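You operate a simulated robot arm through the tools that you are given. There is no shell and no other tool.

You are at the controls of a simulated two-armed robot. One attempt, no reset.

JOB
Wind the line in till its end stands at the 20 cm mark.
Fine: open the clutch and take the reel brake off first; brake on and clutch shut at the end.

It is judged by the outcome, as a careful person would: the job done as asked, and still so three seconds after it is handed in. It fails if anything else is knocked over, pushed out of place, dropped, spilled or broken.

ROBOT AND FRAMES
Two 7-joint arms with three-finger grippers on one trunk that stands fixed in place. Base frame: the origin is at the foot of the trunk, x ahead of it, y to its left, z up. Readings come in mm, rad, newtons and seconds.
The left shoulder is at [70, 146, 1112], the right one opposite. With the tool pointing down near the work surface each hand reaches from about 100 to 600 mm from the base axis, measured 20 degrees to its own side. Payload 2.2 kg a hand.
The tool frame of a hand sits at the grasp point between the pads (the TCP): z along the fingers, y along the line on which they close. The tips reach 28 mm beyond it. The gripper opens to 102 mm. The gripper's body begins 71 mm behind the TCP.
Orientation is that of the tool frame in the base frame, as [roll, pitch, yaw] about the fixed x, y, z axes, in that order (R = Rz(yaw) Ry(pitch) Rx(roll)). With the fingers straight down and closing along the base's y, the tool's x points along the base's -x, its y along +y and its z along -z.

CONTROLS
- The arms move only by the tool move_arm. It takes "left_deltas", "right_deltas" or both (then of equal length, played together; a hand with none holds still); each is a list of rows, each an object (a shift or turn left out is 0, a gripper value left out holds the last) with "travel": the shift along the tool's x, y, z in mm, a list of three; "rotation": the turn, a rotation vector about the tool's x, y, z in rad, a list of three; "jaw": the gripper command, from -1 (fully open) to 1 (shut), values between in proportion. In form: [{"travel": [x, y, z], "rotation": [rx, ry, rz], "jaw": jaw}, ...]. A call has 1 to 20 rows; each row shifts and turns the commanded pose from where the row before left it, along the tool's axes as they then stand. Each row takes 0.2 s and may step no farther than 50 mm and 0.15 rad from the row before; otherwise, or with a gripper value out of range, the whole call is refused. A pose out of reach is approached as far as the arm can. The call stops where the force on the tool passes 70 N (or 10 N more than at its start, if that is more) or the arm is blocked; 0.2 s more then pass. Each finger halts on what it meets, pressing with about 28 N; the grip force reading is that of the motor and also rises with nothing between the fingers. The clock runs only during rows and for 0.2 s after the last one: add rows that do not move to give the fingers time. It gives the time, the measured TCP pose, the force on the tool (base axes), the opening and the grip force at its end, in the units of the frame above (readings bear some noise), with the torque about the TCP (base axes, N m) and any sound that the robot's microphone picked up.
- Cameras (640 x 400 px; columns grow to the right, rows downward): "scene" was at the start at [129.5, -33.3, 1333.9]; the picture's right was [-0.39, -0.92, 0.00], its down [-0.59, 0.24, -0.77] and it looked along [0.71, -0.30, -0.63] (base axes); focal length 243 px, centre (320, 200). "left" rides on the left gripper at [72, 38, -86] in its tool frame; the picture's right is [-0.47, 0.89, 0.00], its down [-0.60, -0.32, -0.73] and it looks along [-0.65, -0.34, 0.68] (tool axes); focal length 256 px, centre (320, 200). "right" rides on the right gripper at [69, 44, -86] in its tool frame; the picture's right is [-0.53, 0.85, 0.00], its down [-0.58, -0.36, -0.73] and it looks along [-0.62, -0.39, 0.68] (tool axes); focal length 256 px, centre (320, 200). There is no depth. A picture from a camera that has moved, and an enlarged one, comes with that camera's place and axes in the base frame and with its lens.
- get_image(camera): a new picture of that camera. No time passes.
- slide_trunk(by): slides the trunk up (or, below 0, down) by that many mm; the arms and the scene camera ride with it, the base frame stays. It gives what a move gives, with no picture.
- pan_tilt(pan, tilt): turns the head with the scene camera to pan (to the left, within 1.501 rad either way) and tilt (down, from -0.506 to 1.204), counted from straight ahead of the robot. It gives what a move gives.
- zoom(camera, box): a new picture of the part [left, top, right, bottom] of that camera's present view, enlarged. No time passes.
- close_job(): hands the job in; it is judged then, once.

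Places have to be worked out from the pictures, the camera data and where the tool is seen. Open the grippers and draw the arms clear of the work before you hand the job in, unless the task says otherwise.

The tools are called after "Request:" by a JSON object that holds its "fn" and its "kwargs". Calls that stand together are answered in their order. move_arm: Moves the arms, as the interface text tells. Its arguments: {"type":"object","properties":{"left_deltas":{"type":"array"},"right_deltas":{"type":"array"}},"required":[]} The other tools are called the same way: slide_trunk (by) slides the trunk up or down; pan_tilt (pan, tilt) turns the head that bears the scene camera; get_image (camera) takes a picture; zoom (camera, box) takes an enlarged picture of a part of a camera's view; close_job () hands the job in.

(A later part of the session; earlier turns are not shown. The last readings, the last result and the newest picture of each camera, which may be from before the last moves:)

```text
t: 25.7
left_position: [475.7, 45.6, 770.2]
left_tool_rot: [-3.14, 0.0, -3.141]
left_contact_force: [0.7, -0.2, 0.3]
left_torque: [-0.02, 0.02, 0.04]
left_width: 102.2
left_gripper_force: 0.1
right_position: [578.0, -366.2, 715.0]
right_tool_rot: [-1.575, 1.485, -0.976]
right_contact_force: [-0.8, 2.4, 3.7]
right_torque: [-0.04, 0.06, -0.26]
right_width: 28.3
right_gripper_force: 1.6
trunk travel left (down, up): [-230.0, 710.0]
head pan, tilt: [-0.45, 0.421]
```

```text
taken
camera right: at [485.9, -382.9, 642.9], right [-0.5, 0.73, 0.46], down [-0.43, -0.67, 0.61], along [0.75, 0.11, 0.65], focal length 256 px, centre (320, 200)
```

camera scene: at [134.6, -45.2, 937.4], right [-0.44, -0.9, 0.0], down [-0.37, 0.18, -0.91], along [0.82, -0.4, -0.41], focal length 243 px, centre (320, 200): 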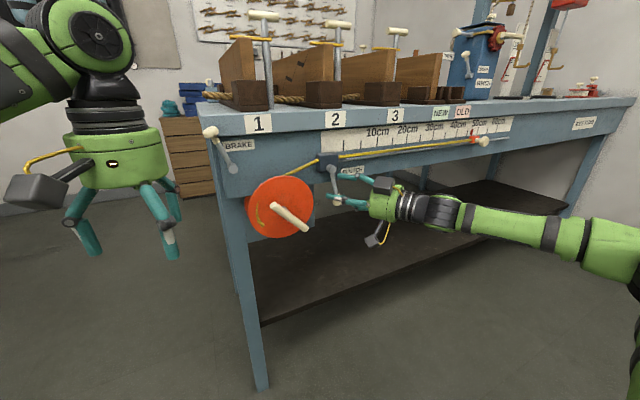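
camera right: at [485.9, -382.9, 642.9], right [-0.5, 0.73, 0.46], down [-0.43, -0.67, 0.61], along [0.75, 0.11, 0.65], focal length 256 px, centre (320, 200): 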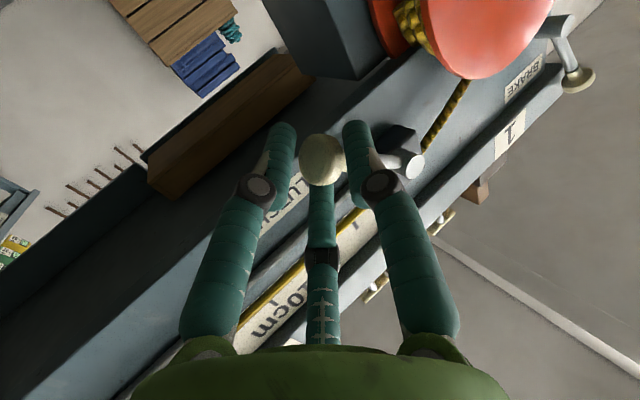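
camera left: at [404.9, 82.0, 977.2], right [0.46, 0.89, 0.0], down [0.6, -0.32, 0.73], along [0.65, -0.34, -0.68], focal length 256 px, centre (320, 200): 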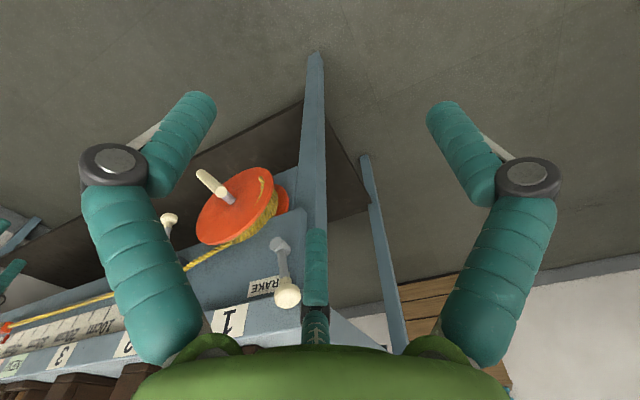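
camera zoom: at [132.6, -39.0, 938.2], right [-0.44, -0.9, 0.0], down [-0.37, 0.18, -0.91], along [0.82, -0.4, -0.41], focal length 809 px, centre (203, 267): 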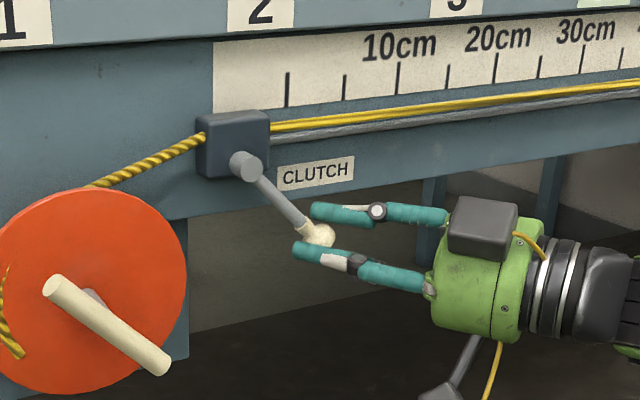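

Forces remain just a few newtons. I continue along the arc, rolling the hand with the lever so the left finger keeps pushing square to it.

Request:
{"fn": "move_arm", "kwargs": {"right_deltas": [{"travel": [-5.6, -5.8, -3.7], "rotation": [0, 0, -0.14]}, {"travel": [-5.5, -6.1, -3.3], "rotation": [0, 0, -0.14]}, {"travel": [-5.3, -6.4, -2.9], "rotation": [0, 0, -0.14]}, {}]}}

Request:
{"fn": "zoom", "kwargs": {"camera": "scene", "box": [270, 120, 440, 240]}}

Request:
{"fn": "get_image", "kwargs": {"camera": "right"}}

```text
t: 26.7
left_position: [476.1, 44.7, 768.7]
left_tool_rot: [-3.14, -0.001, -3.14]
left_contact_force: [-0.1, 0.6, 0.3]
left_torque: [0.02, 0.01, 0.01]
left_width: 101.8
left_gripper_force: 0.0
right_position: [578.1, -383.3, 734.2]
right_tool_rot: [-1.573, 1.068, -0.975]
right_contact_force: [-1.8, 8.1, 4.3]
right_torque: [0.09, -0.19, 0.09]
right_width: 29.2
right_gripper_force: 44.6
trunk travel left (down, up): [-230.0, 710.0]
head pan, tilt: [-0.45, 0.421]
```

```text
3.33 times, centred on (355, 180) of scene
camera zoom: at [133.1, -39.4, 938.0], right [-0.44, -0.9, 0.0], down [-0.37, 0.18, -0.91], along [0.82, -0.4, -0.41], focal length 809 px, centre (203, 267)
```

zoom: 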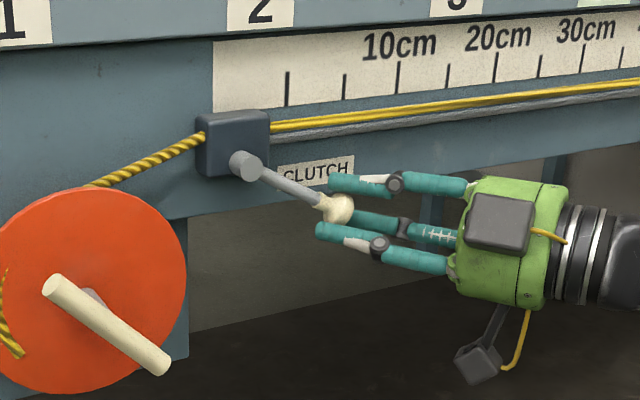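

```text
taken
camera right: at [504.8, -427.9, 653.3], right [-0.56, 0.83, 0.06], down [-0.58, -0.45, 0.68], along [0.59, 0.35, 0.73], focal length 256 px, centre (320, 200)
```

right: 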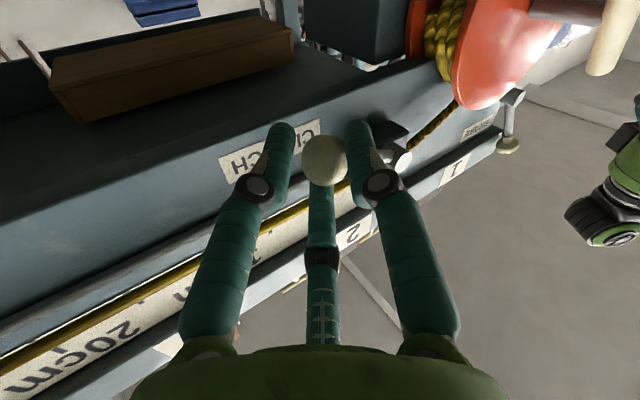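

The lever is now about 60° off straight down and resistance has risen to about 9 N. I continue in smaller steps, watching for a stop.

Request:
{"fn": "move_arm", "kwargs": {"right_deltas": [{"travel": [-3.5, -4.5, -1.6], "rotation": [0, 0, -0.1]}, {"travel": [-3.3, -4.7, -1.4], "rotation": [0, 0, -0.1]}, {}]}}

Request:
{"fn": "zoom", "kwargs": {"camera": "scene", "box": [270, 120, 440, 240]}}

```text
t: 27.5
left_position: [477.2, 43.7, 768.3]
left_tool_rot: [3.141, -0.002, -3.139]
left_contact_force: [0.3, 0.1, -0.5]
left_torque: [0.0, 0.02, 0.0]
left_width: 102.1
left_gripper_force: 0.1
right_position: [579.3, -391.3, 740.5]
right_tool_rot: [-1.579, 0.874, -0.985]
right_contact_force: [-3.0, 3.7, -8.2]
right_torque: [-0.19, 0.13, -0.01]
right_width: 31.7
right_gripper_force: 4.3
trunk travel left (down, up): [-230.0, 710.0]
head pan, tilt: [-0.45, 0.421]
```

```text
3.33 times, centred on (355, 180) of scene
camera zoom: at [134.3, -40.7, 937.5], right [-0.44, -0.9, 0.0], down [-0.37, 0.18, -0.91], along [0.82, -0.4, -0.41], focal length 809 px, centre (203, 267)
```

zoom: 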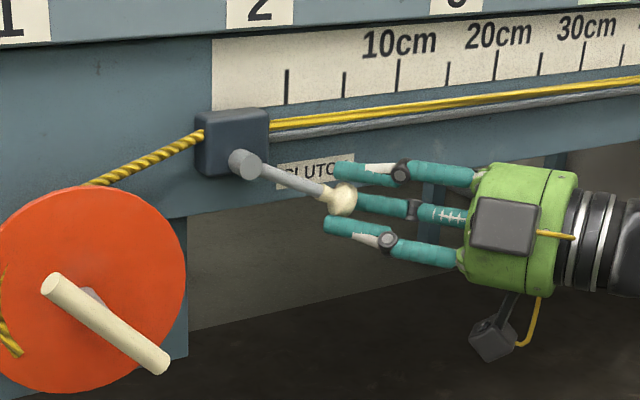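

The lever is at about 66° with about 9 N of resistance. I go a couple more small steps to see if it is the stop.

Request:
{"fn": "move_arm", "kwargs": {"right_deltas": [{"travel": [-2.5, -4.5, -1.0], "rotation": [0, 0, -0.08]}, {"travel": [-2.3, -4.6, -0.8], "rotation": [0, 0, -0.08]}, {}]}}

Request:
{"fn": "zoom", "kwargs": {"camera": "scene", "box": [270, 120, 440, 240]}}

Request:
{"fn": "get_image", "kwargs": {"camera": "right"}}

```text
t: 28.3
left_position: [479.1, 43.1, 767.5]
left_tool_rot: [3.141, -0.004, -3.139]
left_contact_force: [-0.2, 0.0, 0.1]
left_torque: [-0.01, -0.02, 0.02]
left_width: 102.1
left_gripper_force: 0.1
right_position: [579.2, -392.6, 746.6]
right_tool_rot: [-1.585, 0.715, -0.979]
right_contact_force: [-0.5, 12.1, -23.7]
right_torque: [-0.38, 0.21, 0.04]
right_width: 41.7
right_gripper_force: 11.7
trunk travel left (down, up): [-230.0, 710.0]
head pan, tilt: [-0.45, 0.421]
```

```text
3.33 times, centred on (355, 180) of scene
camera zoom: at [136.5, -40.7, 937.2], right [-0.44, -0.9, 0.0], down [-0.37, 0.18, -0.91], along [0.82, -0.4, -0.41], focal length 809 px, centre (203, 267)
```

zoom: 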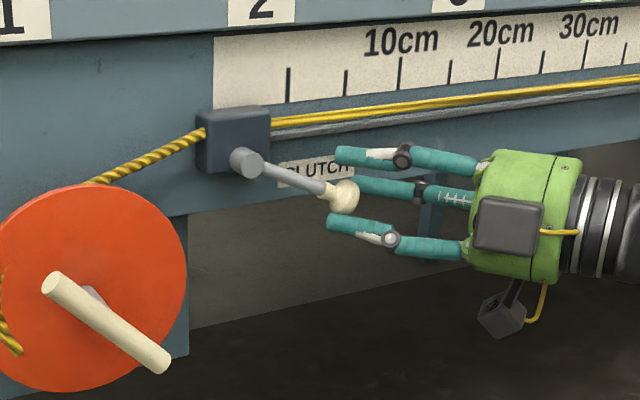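

```text
taken
camera right: at [522.4, -461.0, 670.6], right [-0.54, 0.79, -0.29], down [-0.71, -0.25, 0.66], along [0.45, 0.56, 0.69], focal length 256 px, centre (320, 200)
```

right: 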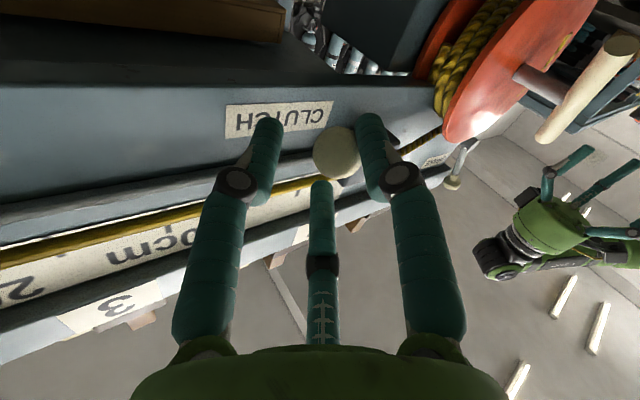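

The force jumped to about 26 N with no further movement, so the lever is at its stop, about 55° round from where it began. I open the jaws, back straight out, and check that the lever stays there.

Request:
{"fn": "move_arm", "kwargs": {"right_deltas": [{"travel": [0, 3, 0], "jaw": -0.2}, {}, {"travel": [0, 0, -15]}, {"travel": [0, 0, -25]}, {"travel": [0, 0, -25]}, {}]}}

Request:
{"fn": "zoom", "kwargs": {"camera": "scene", "box": [200, 110, 440, 260]}}

Request:
{"fn": "get_image", "kwargs": {"camera": "right"}}

```text
t: 29.7
left_position: [477.3, 43.1, 769.1]
left_tool_rot: [3.141, 0.0, -3.14]
left_contact_force: [-0.3, -0.6, 0.1]
left_torque: [-0.05, -0.02, -0.01]
left_width: 101.9
left_gripper_force: 0.1
right_position: [522.3, -428.0, 751.9]
right_tool_rot: [-1.572, 0.712, -0.974]
right_contact_force: [-0.1, -0.6, 1.1]
right_torque: [-0.03, -0.01, 0.0]
right_width: 61.2
right_gripper_force: 0.2
trunk travel left (down, up): [-230.0, 710.0]
head pan, tilt: [-0.45, 0.421]
```

```text
2.67 times, centred on (320, 185) of scene
camera zoom: at [133.8, -40.7, 937.8], right [-0.44, -0.9, 0.0], down [-0.37, 0.18, -0.91], along [0.82, -0.4, -0.41], focal length 648 px, centre (320, 240)
```

zoom: 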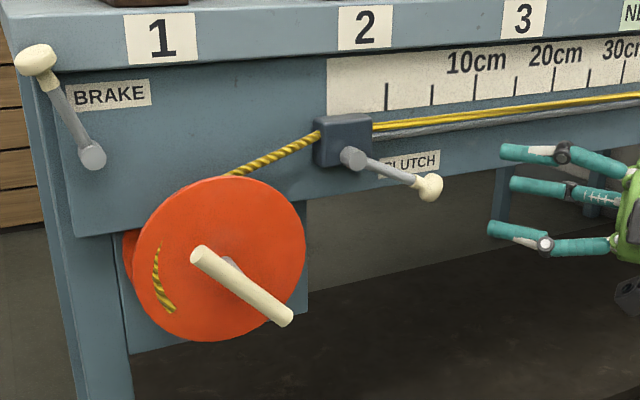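

```text
taken
camera right: at [465.7, -495.0, 673.2], right [-0.54, 0.79, -0.29], down [-0.71, -0.25, 0.65], along [0.45, 0.56, 0.7], focal length 256 px, centre (320, 200)
```

right: 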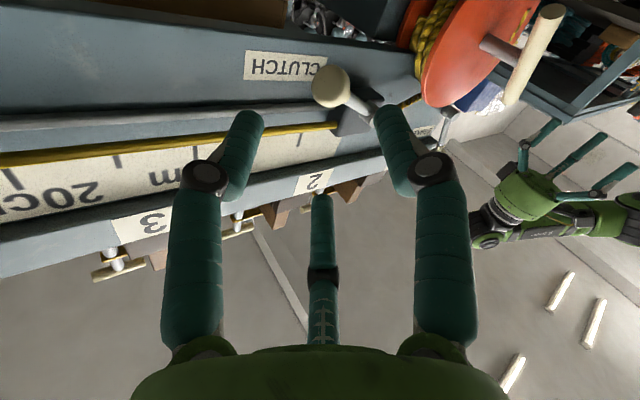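

The lever stays at its new stop, so the clutch is open. The earlier reach limit looks like too sharp an elbow bend, so with the shoulder well above the work both arms should be able to point straight forward. I draw the right hand back and raise the trunk.

Request:
{"fn": "move_arm", "kwargs": {"right_deltas": [{"travel": [0, 0, -25]}, {"travel": [0, 0, -25]}, {}]}}

Request:
{"fn": "slide_trunk", "kwargs": {"by": 230}}

Request:
{"fn": "get_image", "kwargs": {"camera": "scene"}}

```text
t: 30.5
left_position: [475.8, 44.2, 769.1]
left_tool_rot: [-3.141, -0.001, -3.141]
left_contact_force: [-0.7, -0.3, 0.4]
left_torque: [-0.01, 0.01, 0.0]
left_width: 102.1
left_gripper_force: 0.0
right_position: [481.3, -455.4, 751.8]
right_tool_rot: [-1.572, 0.713, -0.972]
right_contact_force: [0.4, 0.2, -0.6]
right_torque: [0.0, -0.01, 0.0]
right_width: 61.3
right_gripper_force: 0.0
trunk travel left (down, up): [-230.0, 710.0]
head pan, tilt: [-0.45, 0.421]
```

```text
t: 32.9
left_position: [476.0, 44.4, 999.7]
left_tool_rot: [-3.141, 0.0, -3.141]
left_contact_force: [-0.1, -0.1, 0.0]
left_torque: [0.0, 0.01, 0.02]
left_width: 102.2
left_gripper_force: 0.0
right_position: [482.2, -453.9, 981.5]
right_tool_rot: [-1.573, 0.714, -0.973]
right_contact_force: [-0.5, 0.2, 0.3]
right_torque: [-0.04, 0.03, -0.03]
right_width: 61.1
right_gripper_force: 0.0
trunk travel left (down, up): [-460.0, 480.0]
head pan, tilt: [-0.45, 0.421]
```

```text
taken
camera scene: at [134.0, -40.7, 1167.7], right [-0.44, -0.9, 0.0], down [-0.37, 0.18, -0.91], along [0.82, -0.4, -0.41], focal length 243 px, centre (320, 200)
```

scene: 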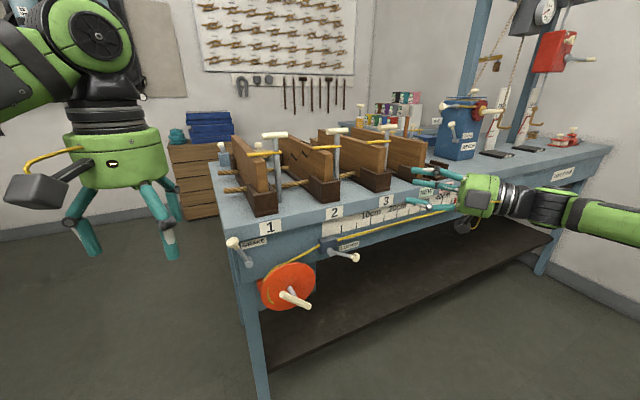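

Now the left arm. I bring it down in front of the brake and turn its fingers forward, staying well in front of the bench.

Request:
{"fn": "move_arm", "kwargs": {"left_deltas": [{"travel": [-6, -21, 30]}, {"travel": [-6, -21, 30]}, {"travel": [-6, -21, 30]}, {"travel": [-6, -21, 30]}, {"rotation": [0, -0.1428, 0]}, {"rotation": [0, -0.1428, 0]}, {"rotation": [0, -0.1428, 0]}, {"rotation": [0, -0.1428, 0]}, {"rotation": [0, -0.1428, 0]}, {"rotation": [0, -0.1428, 0]}, {"rotation": [0, -0.1428, 0]}, {"rotation": [0, -0.1428, 0]}, {"rotation": [0, -0.1428, 0]}, {"rotation": [0, -0.1428, 0]}, {"rotation": [0, -0.1428, 0]}, {}]}}

Request:
{"fn": "get_image", "kwargs": {"camera": "scene"}}

Request:
{"fn": "get_image", "kwargs": {"camera": "left"}}

```text
t: 36.3
left_position: [500.6, -40.4, 878.5]
left_tool_rot: [-0.544, 1.569, -0.541]
left_contact_force: [0.0, 0.7, 0.1]
left_torque: [-0.01, 0.0, 0.01]
left_width: 101.6
left_gripper_force: 0.1
right_position: [481.3, -455.0, 981.3]
right_tool_rot: [-1.573, 0.713, -0.975]
right_contact_force: [0.0, 0.8, 0.0]
right_torque: [-0.04, -0.01, -0.02]
right_width: 61.1
right_gripper_force: 0.0
trunk travel left (down, up): [-460.0, 480.0]
head pan, tilt: [-0.45, 0.421]
```

```text
taken
camera scene: at [133.8, -40.3, 1167.8], right [-0.44, -0.9, 0.0], down [-0.37, 0.18, -0.91], along [0.82, -0.4, -0.41], focal length 243 px, centre (320, 200)
```

scene: 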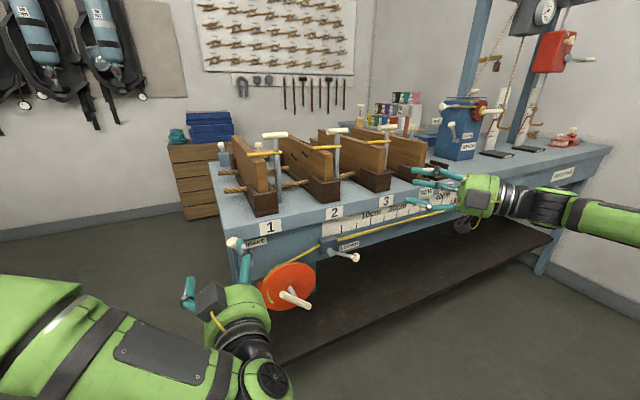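

```text
taken
camera left: at [415.2, -2.1, 809.3], right [0.0, 0.89, 0.46], down [-0.73, -0.32, 0.6], along [0.68, -0.34, 0.65], focal length 256 px, centre (320, 200)
```

left: 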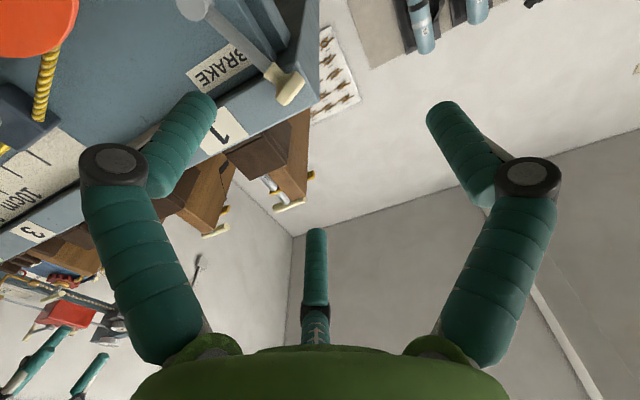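

The left hand points forward at (501, -40, 879), and its camera confirms the brake knob at about (609, -62, 872). I line up and straddle the knob with the jaws at about 50 mm, keeping the tips short of the bench lip at x≈629.

Request:
{"fn": "move_arm", "kwargs": {"left_deltas": [{"travel": [4, -11, 0], "jaw": 0.02}, {"travel": [4, -11.5, 0]}, {"travel": [0, 0, 22]}, {"travel": [0, 0, 22]}, {"travel": [0, 0, 22]}, {"travel": [0, 0, 20]}, {}]}}

Request:
{"fn": "get_image", "kwargs": {"camera": "left"}}

Request:
{"fn": "zoom", "kwargs": {"camera": "scene", "box": [180, 200, 340, 320]}}

```text
t: 37.9
left_position: [586.4, -63.7, 869.1]
left_tool_rot: [2.774, 1.567, 2.773]
left_contact_force: [-10.0, -0.1, -5.6]
left_torque: [0.13, 0.36, -0.04]
left_width: 55.7
left_gripper_force: 3.7
right_position: [480.4, -454.7, 980.8]
right_tool_rot: [-1.572, 0.712, -0.974]
right_contact_force: [0.1, -0.5, 0.0]
right_torque: [0.0, 0.0, -0.03]
right_width: 61.3
right_gripper_force: 0.1
trunk travel left (down, up): [-460.0, 480.0]
head pan, tilt: [-0.45, 0.421]
```

```text
taken
camera left: at [500.7, -25.7, 800.5], right [0.0, 0.88, 0.47], down [-0.73, -0.32, 0.61], along [0.68, -0.34, 0.64], focal length 256 px, centre (320, 200)
```

left: 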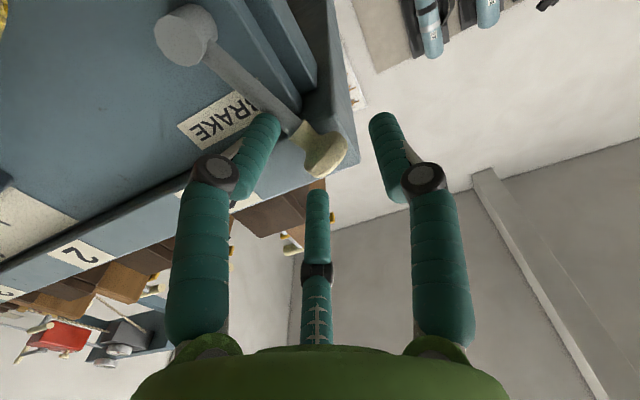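

```text
3.33 times, centred on (260, 260) of scene
camera zoom: at [132.9, -40.7, 1167.8], right [-0.44, -0.9, 0.0], down [-0.37, 0.18, -0.91], along [0.82, -0.4, -0.41], focal length 809 px, centre (520, 0)
```

zoom: 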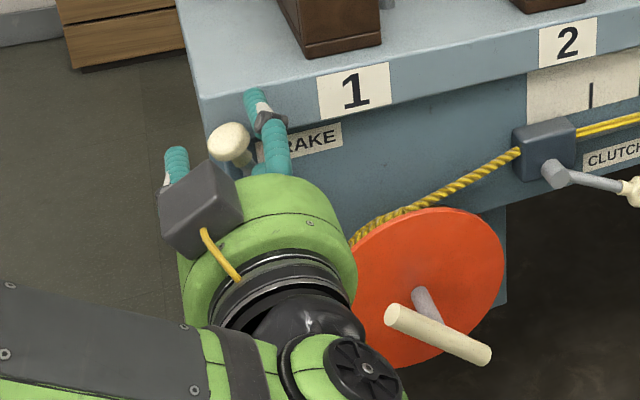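

There is light contact (10 N toward -x), so a fingertip is touching the bench lip or the lever. I zoom in on both views to see where before doing anything else.

Request:
{"fn": "zoom", "kwargs": {"camera": "scene", "box": [210, 210, 290, 260]}}

Request:
{"fn": "zoom", "kwargs": {"camera": "left", "box": [140, 0, 460, 220]}}

```text
8.00 times, centred on (250, 235) of scene
camera zoom: at [132.9, -40.7, 1167.8], right [-0.44, -0.9, 0.0], down [-0.37, 0.18, -0.91], along [0.82, -0.4, -0.41], focal length 1942 px, centre (880, -80)
```

zoom: 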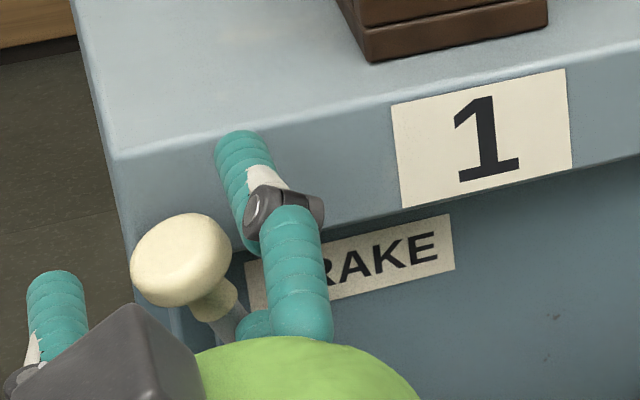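

```text
1.82 times, centred on (300, 110) of left
camera zoom: at [500.7, -25.7, 800.5], right [0.0, 0.88, 0.47], down [-0.73, -0.32, 0.61], along [0.68, -0.34, 0.64], focal length 465 px, centre (356, 364)
```

zoom: 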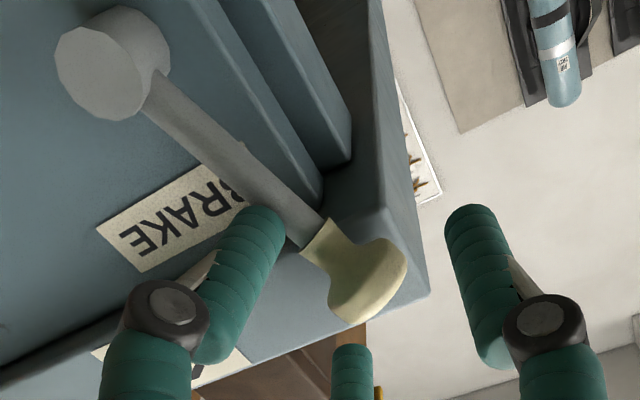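

The hand pictures and the scene view only agree if the gripper has three real fingers spaced about 120° apart: one at tool +y and two at (±0.87, -0.5). The lower one is touching the brake's shaft. I back off and roll the left hand so the shaft falls in a gap between fingers.

Request:
{"fn": "move_arm", "kwargs": {"left_deltas": [{"travel": [0, 0, -20]}, {"travel": [0, 0, -25]}, {"rotation": [0, 0, -0.147]}, {"rotation": [0, 0, -0.147]}, {"rotation": [0, 0, -0.147]}, {"rotation": [0, 0, -0.147]}, {"rotation": [0, 0, -0.147]}, {"rotation": [0, 0, -0.147]}, {}]}}

Request:
{"fn": "get_image", "kwargs": {"camera": "left"}}

Request:
{"fn": "zoom", "kwargs": {"camera": "scene", "box": [190, 200, 310, 290]}}

```text
t: 39.9
left_position: [541.9, -62.7, 870.9]
left_tool_rot: [-1.571, 0.686, -1.569]
left_contact_force: [0.6, 0.2, 0.7]
left_torque: [0.04, -0.02, -0.01]
left_width: 50.2
left_gripper_force: 0.1
right_position: [481.9, -454.7, 981.2]
right_tool_rot: [-1.572, 0.711, -0.974]
right_contact_force: [0.2, 0.2, 0.0]
right_torque: [0.01, 0.0, 0.0]
right_width: 61.2
right_gripper_force: 0.1
trunk travel left (down, up): [-460.0, 480.0]
head pan, tilt: [-0.45, 0.421]
```

```text
taken
camera left: at [456.2, -94.0, 798.0], right [0.0, 0.92, -0.39], down [-0.73, 0.27, 0.63], along [0.68, 0.29, 0.67], focal length 256 px, centre (320, 200)
```

left: 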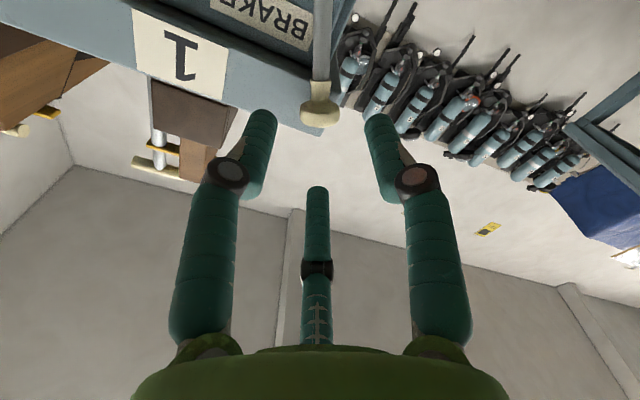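

```text
4.44 times, centred on (250, 245) of scene
camera zoom: at [133.8, -40.7, 1167.8], right [-0.44, -0.9, 0.0], down [-0.37, 0.18, -0.91], along [0.82, -0.4, -0.41], focal length 1079 px, centre (631, 0)
```

zoom: 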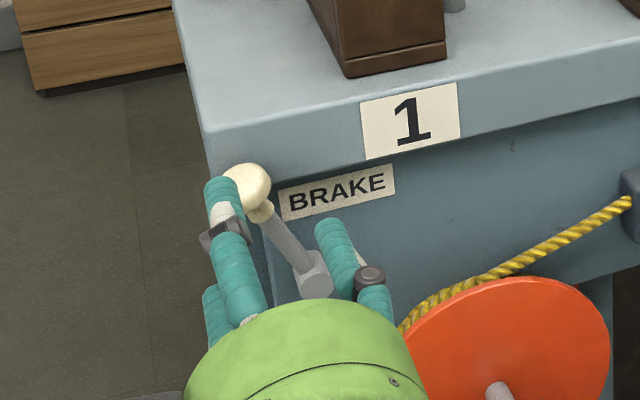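

The shaft now lies centred in the gap between two fingers. I advance again to enclose the knob.

Request:
{"fn": "move_arm", "kwargs": {"left_deltas": [{"travel": [0, 0, 15]}, {"travel": [0, 0, 15]}, {"travel": [0, 0, 13]}, {}]}}

Request:
{"fn": "get_image", "kwargs": {"camera": "left"}}

```text
t: 40.9
left_position: [584.5, -62.1, 871.2]
left_tool_rot: [-1.571, 0.689, -1.57]
left_contact_force: [-0.5, -0.2, 0.8]
left_torque: [0.03, -0.01, 0.02]
left_width: 50.0
left_gripper_force: 0.0
right_position: [481.6, -454.7, 981.1]
right_tool_rot: [-1.574, 0.712, -0.974]
right_contact_force: [0.2, 0.7, -0.5]
right_torque: [-0.03, -0.01, 0.0]
right_width: 61.1
right_gripper_force: 0.0
trunk travel left (down, up): [-460.0, 480.0]
head pan, tilt: [-0.45, 0.421]
```

```text
taken
camera left: at [499.3, -93.3, 798.0], right [0.0, 0.92, -0.39], down [-0.73, 0.26, 0.63], along [0.68, 0.28, 0.67], focal length 256 px, centre (320, 200)
```

left: 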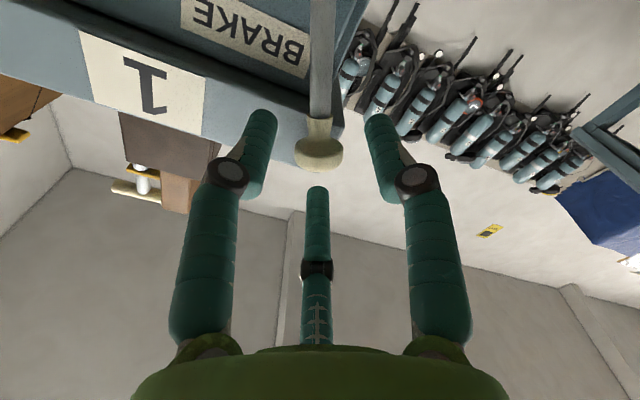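

The knob is enclosed without touching. Before releasing the brake I want the right hand holding the reel's T-bar in case the line is under load. I yaw the right hand to point straight forward and bring it down in front of the reel.

Request:
{"fn": "move_arm", "kwargs": {"right_deltas": [{"rotation": [0.098, 0.114, 0]}, {"rotation": [0.098, 0.114, 0]}, {"rotation": [0.098, 0.114, 0]}, {"rotation": [0.098, 0.114, 0]}, {}]}}

```text
t: 42.1
left_position: [584.3, -62.6, 871.1]
left_tool_rot: [-1.572, 0.691, -1.571]
left_contact_force: [0.2, -0.6, 1.1]
left_torque: [0.03, 0.01, -0.01]
left_width: 50.3
left_gripper_force: 0.1
right_position: [481.2, -454.7, 980.9]
right_tool_rot: [-1.576, 0.708, -1.579]
right_contact_force: [-0.4, 0.5, 0.3]
right_torque: [-0.03, 0.02, 0.0]
right_width: 61.2
right_gripper_force: 0.1
trunk travel left (down, up): [-460.0, 480.0]
head pan, tilt: [-0.45, 0.421]
```

The right hand points straight forward now. I bring it diagonally down and left to a spot in front of the reel, keeping x below 500.

Request:
{"fn": "move_arm", "kwargs": {"right_deltas": [{"travel": [-2.4, 38, 1]}, {"travel": [-2.4, 38, 1]}, {"travel": [-2.4, 38, 1]}, {"travel": [-2.4, 38, 1]}, {"travel": [-2.4, 38, 1]}, {"travel": [-2.4, 38, 1]}, {"travel": [-2.4, 38, 1]}, {"travel": [-2.4, 38, 1]}, {}]}}

Request:
{"fn": "get_image", "kwargs": {"camera": "scene"}}

Request:
{"fn": "get_image", "kwargs": {"camera": "right"}}

```text
t: 44.1
left_position: [584.5, -61.5, 870.6]
left_tool_rot: [-1.573, 0.691, -1.572]
left_contact_force: [-0.5, 0.1, -0.6]
left_torque: [0.03, 0.0, 0.02]
left_width: 50.1
left_gripper_force: 0.1
right_position: [474.8, -349.2, 905.3]
right_tool_rot: [-1.581, 0.714, -1.58]
right_contact_force: [-0.3, -0.4, -0.1]
right_torque: [-0.01, 0.03, -0.03]
right_width: 61.0
right_gripper_force: 0.1
right hand out of reach, approached as far as the arm can: row 4, 5, 6, 7, 8
trunk travel left (down, up): [-460.0, 480.0]
head pan, tilt: [-0.45, 0.421]
```

```text
taken
camera scene: at [133.8, -40.7, 1167.8], right [-0.44, -0.9, 0.0], down [-0.37, 0.18, -0.91], along [0.82, -0.4, -0.41], focal length 243 px, centre (320, 200)
```

scene: 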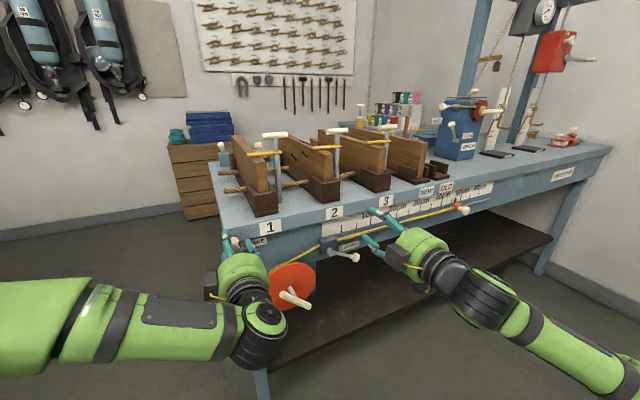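

```text
taken
camera right: at [389.5, -373.0, 829.2], right [0.0, 0.96, -0.29], down [-0.73, 0.2, 0.66], along [0.69, 0.21, 0.69], focal length 256 px, centre (320, 200)
```

right: 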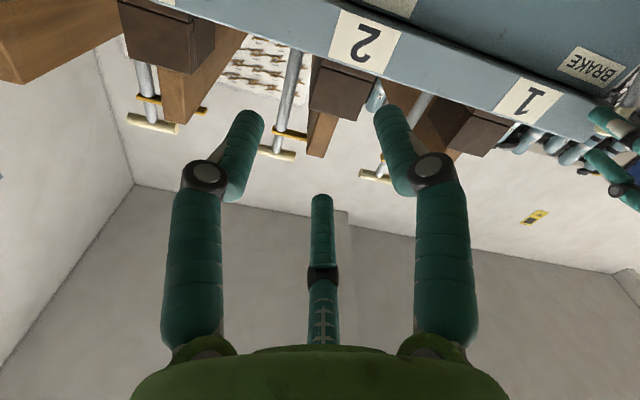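

The elbow limit bit on the diagonal, so I go straight down first, which lengthens the shoulder-to-wrist distance, and then left. The fingertips stay well in front of the clutch knob.

Request:
{"fn": "move_arm", "kwargs": {"right_deltas": [{"travel": [24, 28, 3]}, {"travel": [24, 28, 4]}, {"travel": [24, 28, 4]}, {"travel": [24, 28, 4]}, {"travel": [24, 28, 4]}, {}]}}

```text
t: 45.5
left_position: [584.6, -62.4, 871.0]
left_tool_rot: [-1.571, 0.691, -1.572]
left_contact_force: [0.1, -0.2, 0.0]
left_torque: [-0.01, -0.03, 0.0]
left_width: 49.9
left_gripper_force: 0.0
right_position: [480.1, -355.4, 902.8]
right_tool_rot: [-1.585, 0.714, -1.58]
right_contact_force: [-0.4, 0.0, -0.5]
right_torque: [0.0, -0.02, -0.05]
right_width: 61.3
right_gripper_force: 0.1
right hand out of reach, approached as far as the arm can: row 1, 2, 3, 4, 5
trunk travel left (down, up): [-460.0, 480.0]
head pan, tilt: [-0.45, 0.421]
```

Straight down is blocked too, and the earlier jerk suggests the wrist is near a singular alignment here rather than out of reach. I unroll and pitch the hand partly down where it is free, then re-approach in front of the reel from there.

Request:
{"fn": "move_arm", "kwargs": {"right_deltas": [{"rotation": [0, 0, 0.144], "jaw": 0.6}, {"rotation": [0, 0, 0.144]}, {"rotation": [0, 0, 0.144]}, {"rotation": [0, 0, 0.144]}, {"rotation": [0, 0, 0.144]}, {"rotation": [0, 0, 0.143]}, {"rotation": [0, 0.15, 0]}, {"rotation": [0, 0.15, 0]}, {"rotation": [0, 0.15, 0]}, {"rotation": [0, 0.15, 0]}, {"rotation": [0, 0.15, 0]}, {"rotation": [0, 0.15, 0]}, {"rotation": [0, 0.15, 0]}, {}]}}

Request:
{"fn": "get_image", "kwargs": {"camera": "scene"}}

```text
t: 48.5
left_position: [583.8, -62.3, 872.6]
left_tool_rot: [-1.571, 0.69, -1.569]
left_contact_force: [0.3, -0.8, -0.1]
left_torque: [0.0, -0.01, 0.0]
left_width: 50.1
left_gripper_force: 0.0
right_position: [479.4, -354.2, 903.9]
right_tool_rot: [3.137, 0.517, 3.138]
right_contact_force: [-1.2, -0.6, 0.5]
right_torque: [0.01, -0.03, 0.02]
right_width: 20.4
right_gripper_force: 0.0
trunk travel left (down, up): [-460.0, 480.0]
head pan, tilt: [-0.45, 0.421]
```

```text
taken
camera scene: at [133.5, -40.7, 1167.8], right [-0.44, -0.9, 0.0], down [-0.37, 0.18, -0.91], along [0.82, -0.4, -0.41], focal length 243 px, centre (320, 200)
```

scene: 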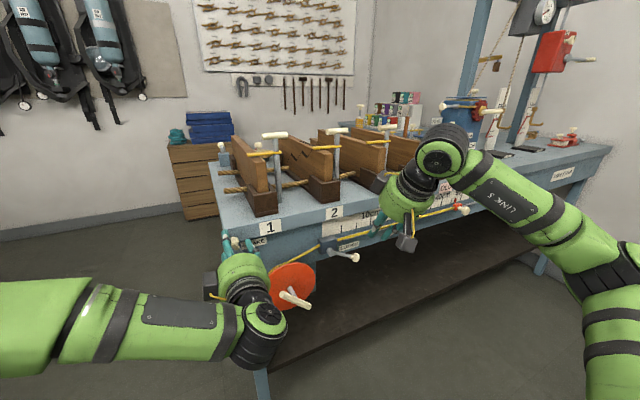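

The elbow rides high here, so the right hand will need the trunk low to reach the reel squarely. The left hand is well placed on the brake, so I do that now. I close gently around the knob, ease it to the right, and watch both the force and the line.

Request:
{"fn": "move_arm", "kwargs": {"left_deltas": [{"jaw": 0.35}, {}, {"travel": [1.9, -2.9, 0]}, {"travel": [1.9, -2.9, 0]}, {"travel": [1.9, -2.9, 0]}, {}]}}

Request:
{"fn": "zoom", "kwargs": {"camera": "scene", "box": [190, 200, 310, 290]}}

Request:
{"fn": "get_image", "kwargs": {"camera": "left"}}

```text
t: 49.9
left_position: [585.9, -72.5, 873.9]
left_tool_rot: [-1.572, 0.687, -1.57]
left_contact_force: [0.6, 3.1, -1.2]
left_torque: [0.03, 0.09, 0.11]
left_width: 35.1
left_gripper_force: 1.6
right_position: [479.4, -354.9, 903.9]
right_tool_rot: [3.138, 0.518, 3.136]
right_contact_force: [-0.7, -0.5, -0.2]
right_torque: [0.0, 0.02, 0.01]
right_width: 20.2
right_gripper_force: 0.0
trunk travel left (down, up): [-460.0, 480.0]
head pan, tilt: [-0.45, 0.421]
```

```text
4.44 times, centred on (250, 245) of scene
camera zoom: at [134.1, -40.1, 1167.7], right [-0.44, -0.9, 0.0], down [-0.37, 0.18, -0.91], along [0.82, -0.4, -0.41], focal length 1079 px, centre (631, 0)
```

zoom: 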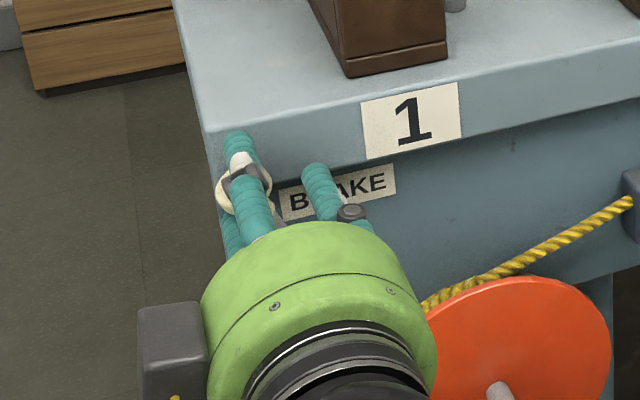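

```text
taken
camera left: at [499.8, -103.6, 800.6], right [0.0, 0.92, -0.39], down [-0.73, 0.26, 0.63], along [0.68, 0.29, 0.67], focal length 256 px, centre (320, 200)
```

left: 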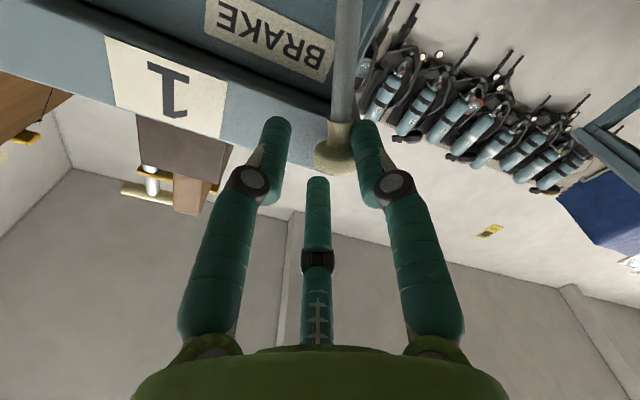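

One finger now presses the knob rightward with about 3 N. I continue a few millimetres to see if it gives.

Request:
{"fn": "move_arm", "kwargs": {"left_deltas": [{"travel": [1.9, -2.9, 0]}, {"travel": [1.9, -2.9, 0]}, {}]}}

Request:
{"fn": "get_image", "kwargs": {"camera": "left"}}

```text
t: 50.7
left_position: [585.2, -74.8, 876.1]
left_tool_rot: [-1.571, 0.685, -1.564]
left_contact_force: [-1.0, 16.6, -1.0]
left_torque: [0.28, 0.09, 0.47]
left_width: 40.8
left_gripper_force: 5.7
right_position: [481.0, -351.8, 905.6]
right_tool_rot: [-3.141, 0.519, 3.138]
right_contact_force: [0.5, 0.6, 0.1]
right_torque: [0.02, -0.02, -0.03]
right_width: 20.4
right_gripper_force: 0.0
trunk travel left (down, up): [-460.0, 480.0]
head pan, tilt: [-0.45, 0.421]
```

```text
taken
camera left: at [500.3, -106.8, 803.0], right [-0.01, 0.92, -0.39], down [-0.73, 0.26, 0.63], along [0.68, 0.29, 0.67], focal length 256 px, centre (320, 200)
```

left: 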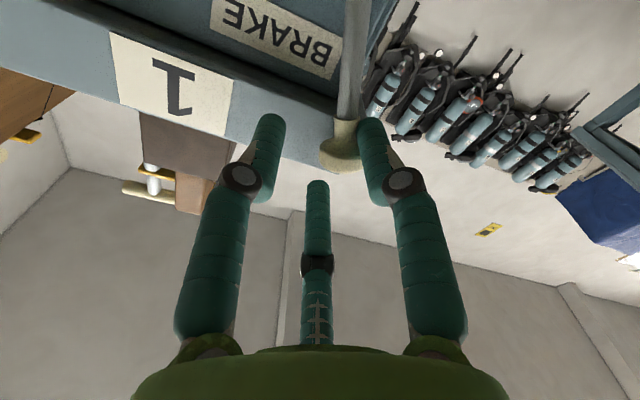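

At 16.6 N it didn't budge, so this side is its stop and it must go left. I reverse, returning to centre and then pushing left along its arc.

Request:
{"fn": "move_arm", "kwargs": {"left_deltas": [{"travel": [-3.7, 5, 0]}, {"travel": [-3.7, 5, 0]}, {"travel": [-2.4, 3.8, 0]}, {"travel": [-2.4, 3.8, 0]}, {}]}}

Request:
{"fn": "get_image", "kwargs": {"camera": "left"}}

```text
t: 51.9
left_position: [585.1, -59.3, 868.8]
left_tool_rot: [-1.571, 0.69, -1.571]
left_contact_force: [0.4, -0.4, 1.4]
left_torque: [0.0, 0.03, -0.01]
left_width: 33.3
left_gripper_force: 0.0
right_position: [481.1, -355.9, 904.7]
right_tool_rot: [3.138, 0.519, 3.135]
right_contact_force: [-0.1, -1.9, -0.2]
right_torque: [-0.01, -0.02, 0.01]
right_width: 20.2
right_gripper_force: 0.0
trunk travel left (down, up): [-460.0, 480.0]
head pan, tilt: [-0.45, 0.421]
```

```text
taken
camera left: at [499.1, -89.7, 796.3], right [0.0, 0.92, -0.39], down [-0.73, 0.26, 0.63], along [0.68, 0.28, 0.67], focal length 256 px, centre (320, 200)
```

left: 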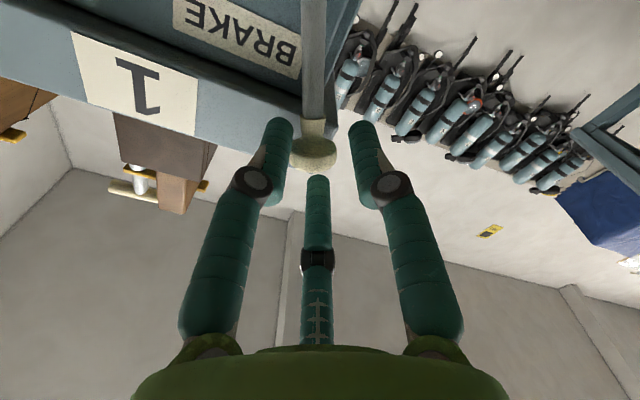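

The finger is about to touch the knob's right side. I push left along the arc in 5° steps.

Request:
{"fn": "move_arm", "kwargs": {"left_deltas": [{"travel": [-3.2, 6.1, 0]}, {"travel": [-2.7, 6.4, 0]}, {"travel": [-2.1, 6.6, 0]}, {}]}}

Request:
{"fn": "get_image", "kwargs": {"camera": "left"}}

Request:
{"fn": "get_image", "kwargs": {"camera": "scene"}}

```text
t: 52.9
left_position: [585.4, -39.9, 861.6]
left_tool_rot: [-1.572, 0.69, -1.571]
left_contact_force: [-1.1, 0.5, 0.9]
left_torque: [-0.01, -0.03, -0.02]
left_width: 33.5
left_gripper_force: 0.5
right_position: [480.1, -354.9, 903.6]
right_tool_rot: [3.139, 0.519, 3.137]
right_contact_force: [0.2, -0.9, 1.3]
right_torque: [-0.01, 0.0, 0.0]
right_width: 20.1
right_gripper_force: 0.1
trunk travel left (down, up): [-460.0, 480.0]
head pan, tilt: [-0.45, 0.421]
```

```text
taken
camera left: at [498.8, -72.1, 787.5], right [0.0, 0.92, -0.39], down [-0.73, 0.26, 0.63], along [0.68, 0.28, 0.67], focal length 256 px, centre (320, 200)
```

left: 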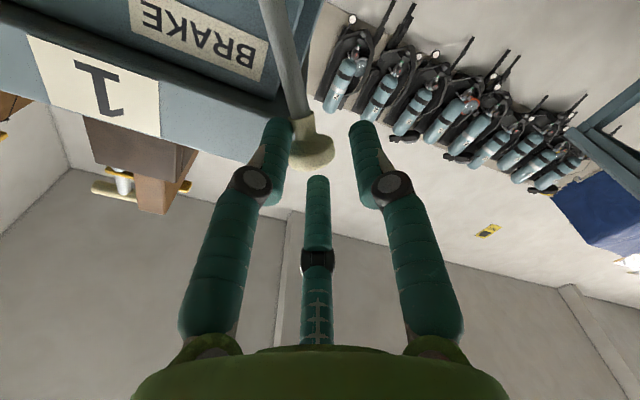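

```text
taken
camera scene: at [133.6, -40.7, 1167.8], right [-0.44, -0.9, 0.0], down [-0.37, 0.18, -0.91], along [0.82, -0.4, -0.41], focal length 243 px, centre (320, 200)
```

scene: 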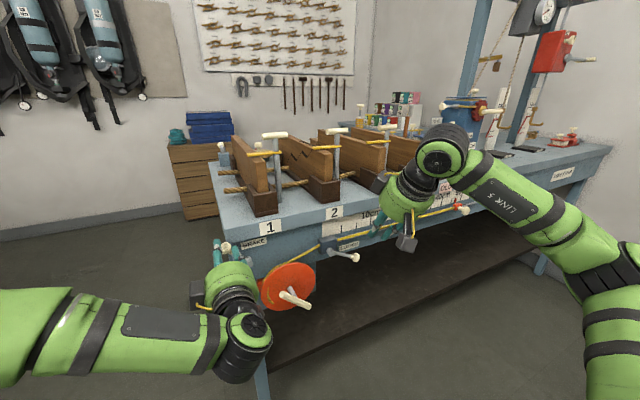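

The brake lever follows left with almost no force, and the line's end hasn't moved. I continue along the arc.

Request:
{"fn": "move_arm", "kwargs": {"left_deltas": [{"travel": [-1.7, 8.2, 0]}, {"travel": [-0.9, 8.3, 0]}, {}]}}

Request:
{"fn": "get_image", "kwargs": {"camera": "left"}}

```text
t: 53.7
left_position: [585.1, -27.4, 850.4]
left_tool_rot: [-1.571, 0.69, -1.571]
left_contact_force: [0.2, -0.1, 0.3]
left_torque: [-0.02, 0.01, 0.01]
left_width: 33.3
left_gripper_force: 0.1
right_position: [479.5, -355.3, 905.0]
right_tool_rot: [3.138, 0.518, 3.137]
right_contact_force: [-0.1, -1.0, -0.4]
right_torque: [-0.02, 0.01, 0.01]
right_width: 20.4
right_gripper_force: 0.1
trunk travel left (down, up): [-460.0, 480.0]
head pan, tilt: [-0.45, 0.421]
```

```text
taken
camera left: at [499.2, -58.8, 775.7], right [0.0, 0.92, -0.39], down [-0.73, 0.26, 0.63], along [0.68, 0.28, 0.67], focal length 256 px, centre (320, 200)
```

left: 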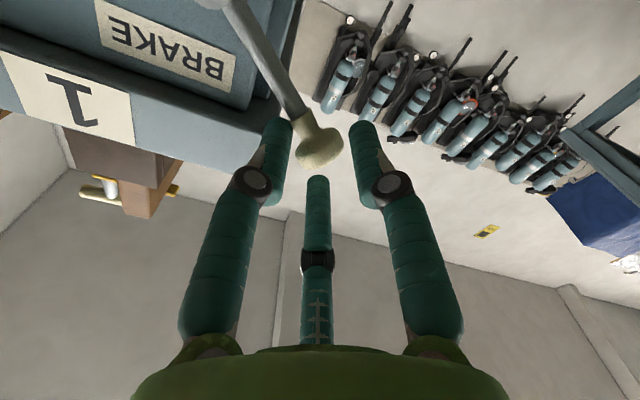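

Still no resistance. I go on in steps.

Request:
{"fn": "move_arm", "kwargs": {"left_deltas": [{"travel": [0, 8.4, 0]}, {"travel": [0.9, 8.3, 0]}, {}]}}

Request:
{"fn": "get_image", "kwargs": {"camera": "left"}}

Request:
{"fn": "zoom", "kwargs": {"camera": "scene", "box": [180, 200, 320, 305]}}

```text
t: 54.5
left_position: [583.2, -16.7, 837.5]
left_tool_rot: [-1.571, 0.689, -1.571]
left_contact_force: [-4.9, 0.0, 2.4]
left_torque: [-0.08, 0.01, -0.11]
left_width: 34.2
left_gripper_force: 1.2
right_position: [479.2, -354.7, 904.8]
right_tool_rot: [3.138, 0.52, 3.135]
right_contact_force: [0.7, 0.4, 0.0]
right_torque: [-0.02, 0.0, -0.01]
right_width: 20.5
right_gripper_force: 0.1
trunk travel left (down, up): [-460.0, 480.0]
head pan, tilt: [-0.45, 0.421]
```

```text
taken
camera left: at [497.5, -48.5, 763.0], right [0.0, 0.92, -0.39], down [-0.73, 0.26, 0.63], along [0.68, 0.28, 0.67], focal length 256 px, centre (320, 200)
```

left: 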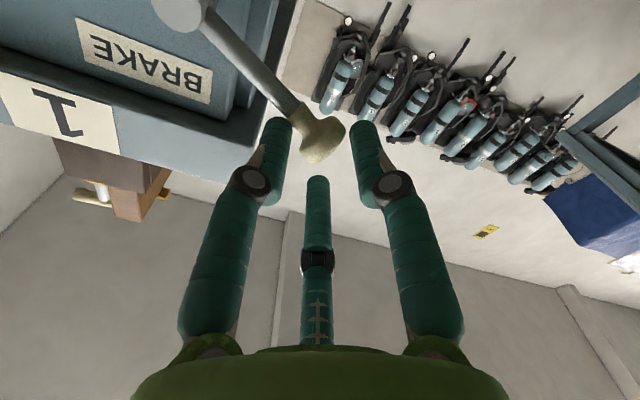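

```text
3.81 times, centred on (250, 252) of scene
camera zoom: at [132.5, -40.4, 1168.0], right [-0.44, -0.9, 0.0], down [-0.37, 0.18, -0.91], along [0.82, -0.4, -0.41], focal length 925 px, centre (587, 0)
```

zoom: 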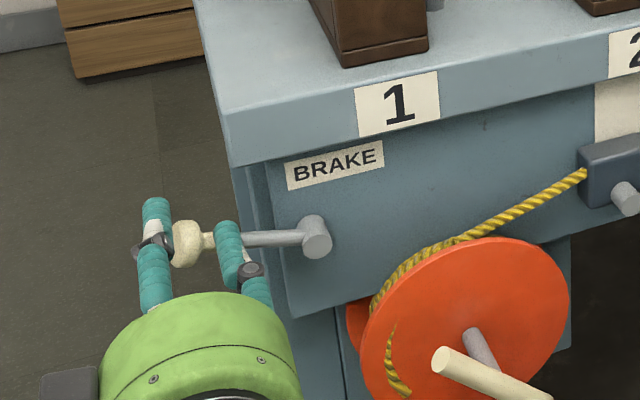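

The lever is now about 68° to the left, roughly 48° from its start. I roll the hand with it and go on in smaller steps to find the stop.

Request:
{"fn": "move_arm", "kwargs": {"left_deltas": [{"travel": [-0.5, 0, -3], "rotation": [0, 0, -0.14]}, {"rotation": [0, 0, -0.14]}, {"travel": [0.5, 3, 0]}, {"travel": [0.5, 3, 0]}, {}]}}

Request:
{"fn": "get_image", "kwargs": {"camera": "left"}}

Request:
{"fn": "zoom", "kwargs": {"camera": "scene", "box": [180, 200, 320, 305]}}

```text
t: 55.7
left_position: [580.9, -14.8, 830.5]
left_tool_rot: [-1.573, 0.409, -1.569]
left_contact_force: [0.2, -0.5, 0.3]
left_torque: [-0.01, -0.02, 0.0]
left_width: 33.4
left_gripper_force: 0.0
right_position: [480.8, -355.8, 903.4]
right_tool_rot: [3.139, 0.519, 3.136]
right_contact_force: [0.9, 0.3, -0.5]
right_torque: [0.02, 0.01, 0.01]
right_width: 20.3
right_gripper_force: 0.0
trunk travel left (down, up): [-460.0, 480.0]
head pan, tilt: [-0.45, 0.421]
```

```text
taken
camera left: at [496.1, -66.9, 768.8], right [0.0, 0.78, -0.63], down [-0.73, 0.43, 0.53], along [0.68, 0.46, 0.57], focal length 256 px, centre (320, 200)
```

left: 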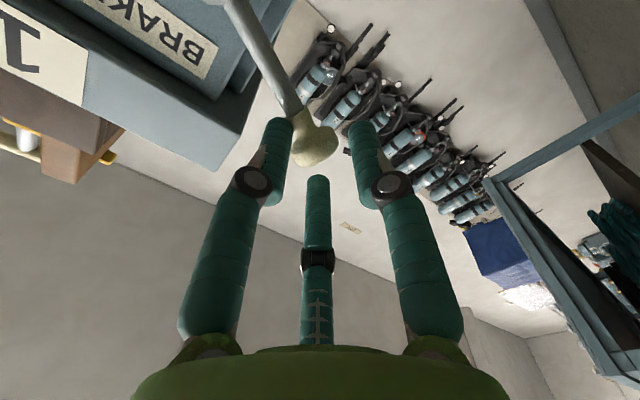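

```text
3.81 times, centred on (250, 252) of scene
camera zoom: at [133.9, -40.6, 1167.8], right [-0.44, -0.9, 0.0], down [-0.37, 0.18, -0.91], along [0.82, -0.4, -0.41], focal length 925 px, centre (587, 0)
```

zoom: 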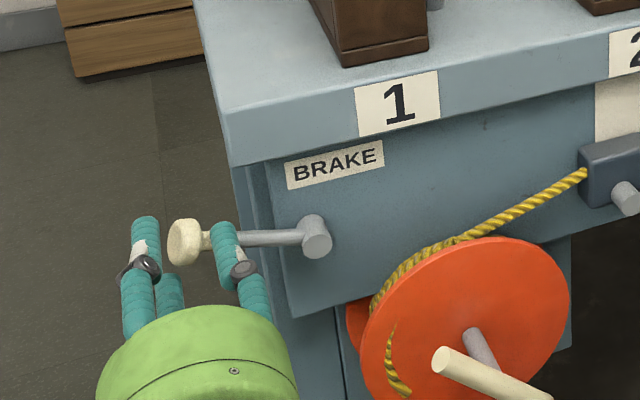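

No load now and the lever sits beside the finger. I push on down-left in small steps, watching for the stop.

Request:
{"fn": "move_arm", "kwargs": {"left_deltas": [{"travel": [-0.5, 4.7, 0]}, {"travel": [0.3, 4.7, 0]}, {}]}}

Request:
{"fn": "zoom", "kwargs": {"camera": "scene", "box": [180, 200, 320, 305]}}

```text
t: 56.5
left_position: [581.1, -13.8, 821.8]
left_tool_rot: [-1.571, 0.406, -1.572]
left_contact_force: [-2.3, -0.5, 1.0]
left_torque: [-0.05, 0.02, -0.05]
left_width: 33.2
left_gripper_force: 0.0
right_position: [479.7, -354.9, 903.8]
right_tool_rot: [3.139, 0.518, 3.137]
right_contact_force: [-0.7, -0.1, 0.7]
right_torque: [0.0, 0.03, 0.02]
right_width: 20.7
right_gripper_force: 0.1
trunk travel left (down, up): [-460.0, 480.0]
head pan, tilt: [-0.45, 0.421]
```

```text
3.81 times, centred on (250, 252) of scene
camera zoom: at [133.4, -40.6, 1167.8], right [-0.44, -0.9, 0.0], down [-0.37, 0.18, -0.91], along [0.82, -0.4, -0.41], focal length 925 px, centre (587, 0)
```

zoom: 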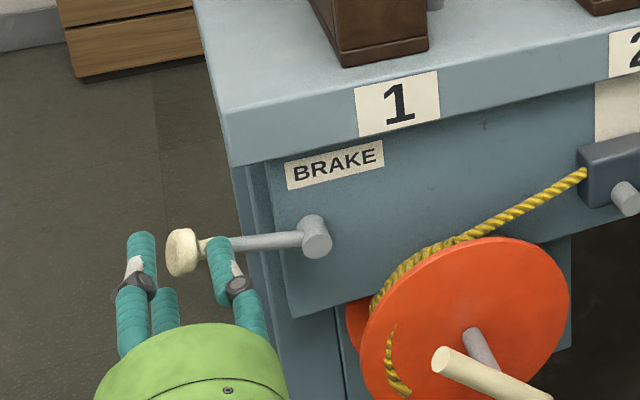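

The finger slid over the front of the shaft and the lever is at about 70°. I back off, close the fingers into a fist, move above the lever near its knob (there is no bench behind it here) and press down from above until it stops.

Request:
{"fn": "move_arm", "kwargs": {"left_deltas": [{"travel": [0, 0, -15]}, {"travel": [0, 0, -20], "jaw": 1}, {"travel": [0, -12, 0]}, {"travel": [0.4, -12, 0]}, {"travel": [0.4, -12, 0]}, {}, {"travel": [0, 0, 20]}, {"travel": [0, 0, 22]}, {}]}}

Request:
{"fn": "get_image", "kwargs": {"camera": "left"}}

Request:
{"fn": "zoom", "kwargs": {"camera": "scene", "box": [180, 200, 320, 305]}}

```text
t: 58.5
left_position: [587.1, -27.0, 855.7]
left_tool_rot: [-1.573, 0.407, -1.569]
left_contact_force: [0.8, -0.6, -1.0]
left_torque: [0.01, -0.03, -0.02]
left_width: 1.9
left_gripper_force: 27.9
right_position: [479.5, -355.1, 903.4]
right_tool_rot: [3.138, 0.519, 3.138]
right_contact_force: [0.3, 0.3, -0.9]
right_torque: [-0.01, 0.0, -0.02]
right_width: 20.4
right_gripper_force: 0.1
trunk travel left (down, up): [-460.0, 480.0]
head pan, tilt: [-0.45, 0.421]
```

```text
taken
camera left: at [502.6, -78.5, 794.1], right [0.0, 0.78, -0.63], down [-0.73, 0.43, 0.53], along [0.68, 0.46, 0.57], focal length 256 px, centre (320, 200)
```

left: 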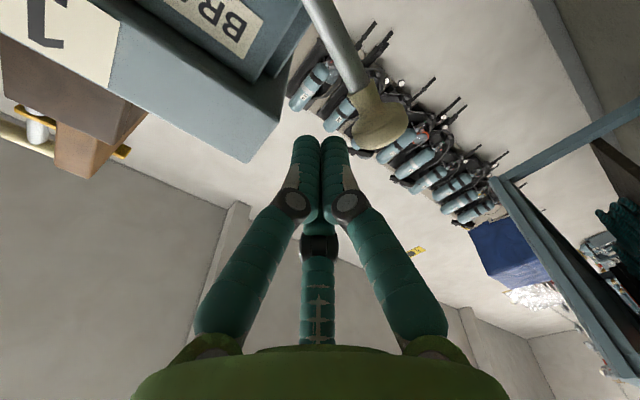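

```text
3.81 times, centred on (250, 252) of scene
camera zoom: at [133.7, -40.6, 1167.8], right [-0.44, -0.9, 0.0], down [-0.37, 0.18, -0.91], along [0.82, -0.4, -0.41], focal length 925 px, centre (587, 0)
```

zoom: 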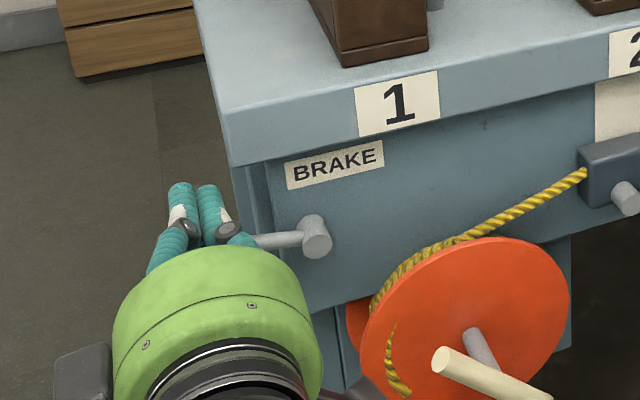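

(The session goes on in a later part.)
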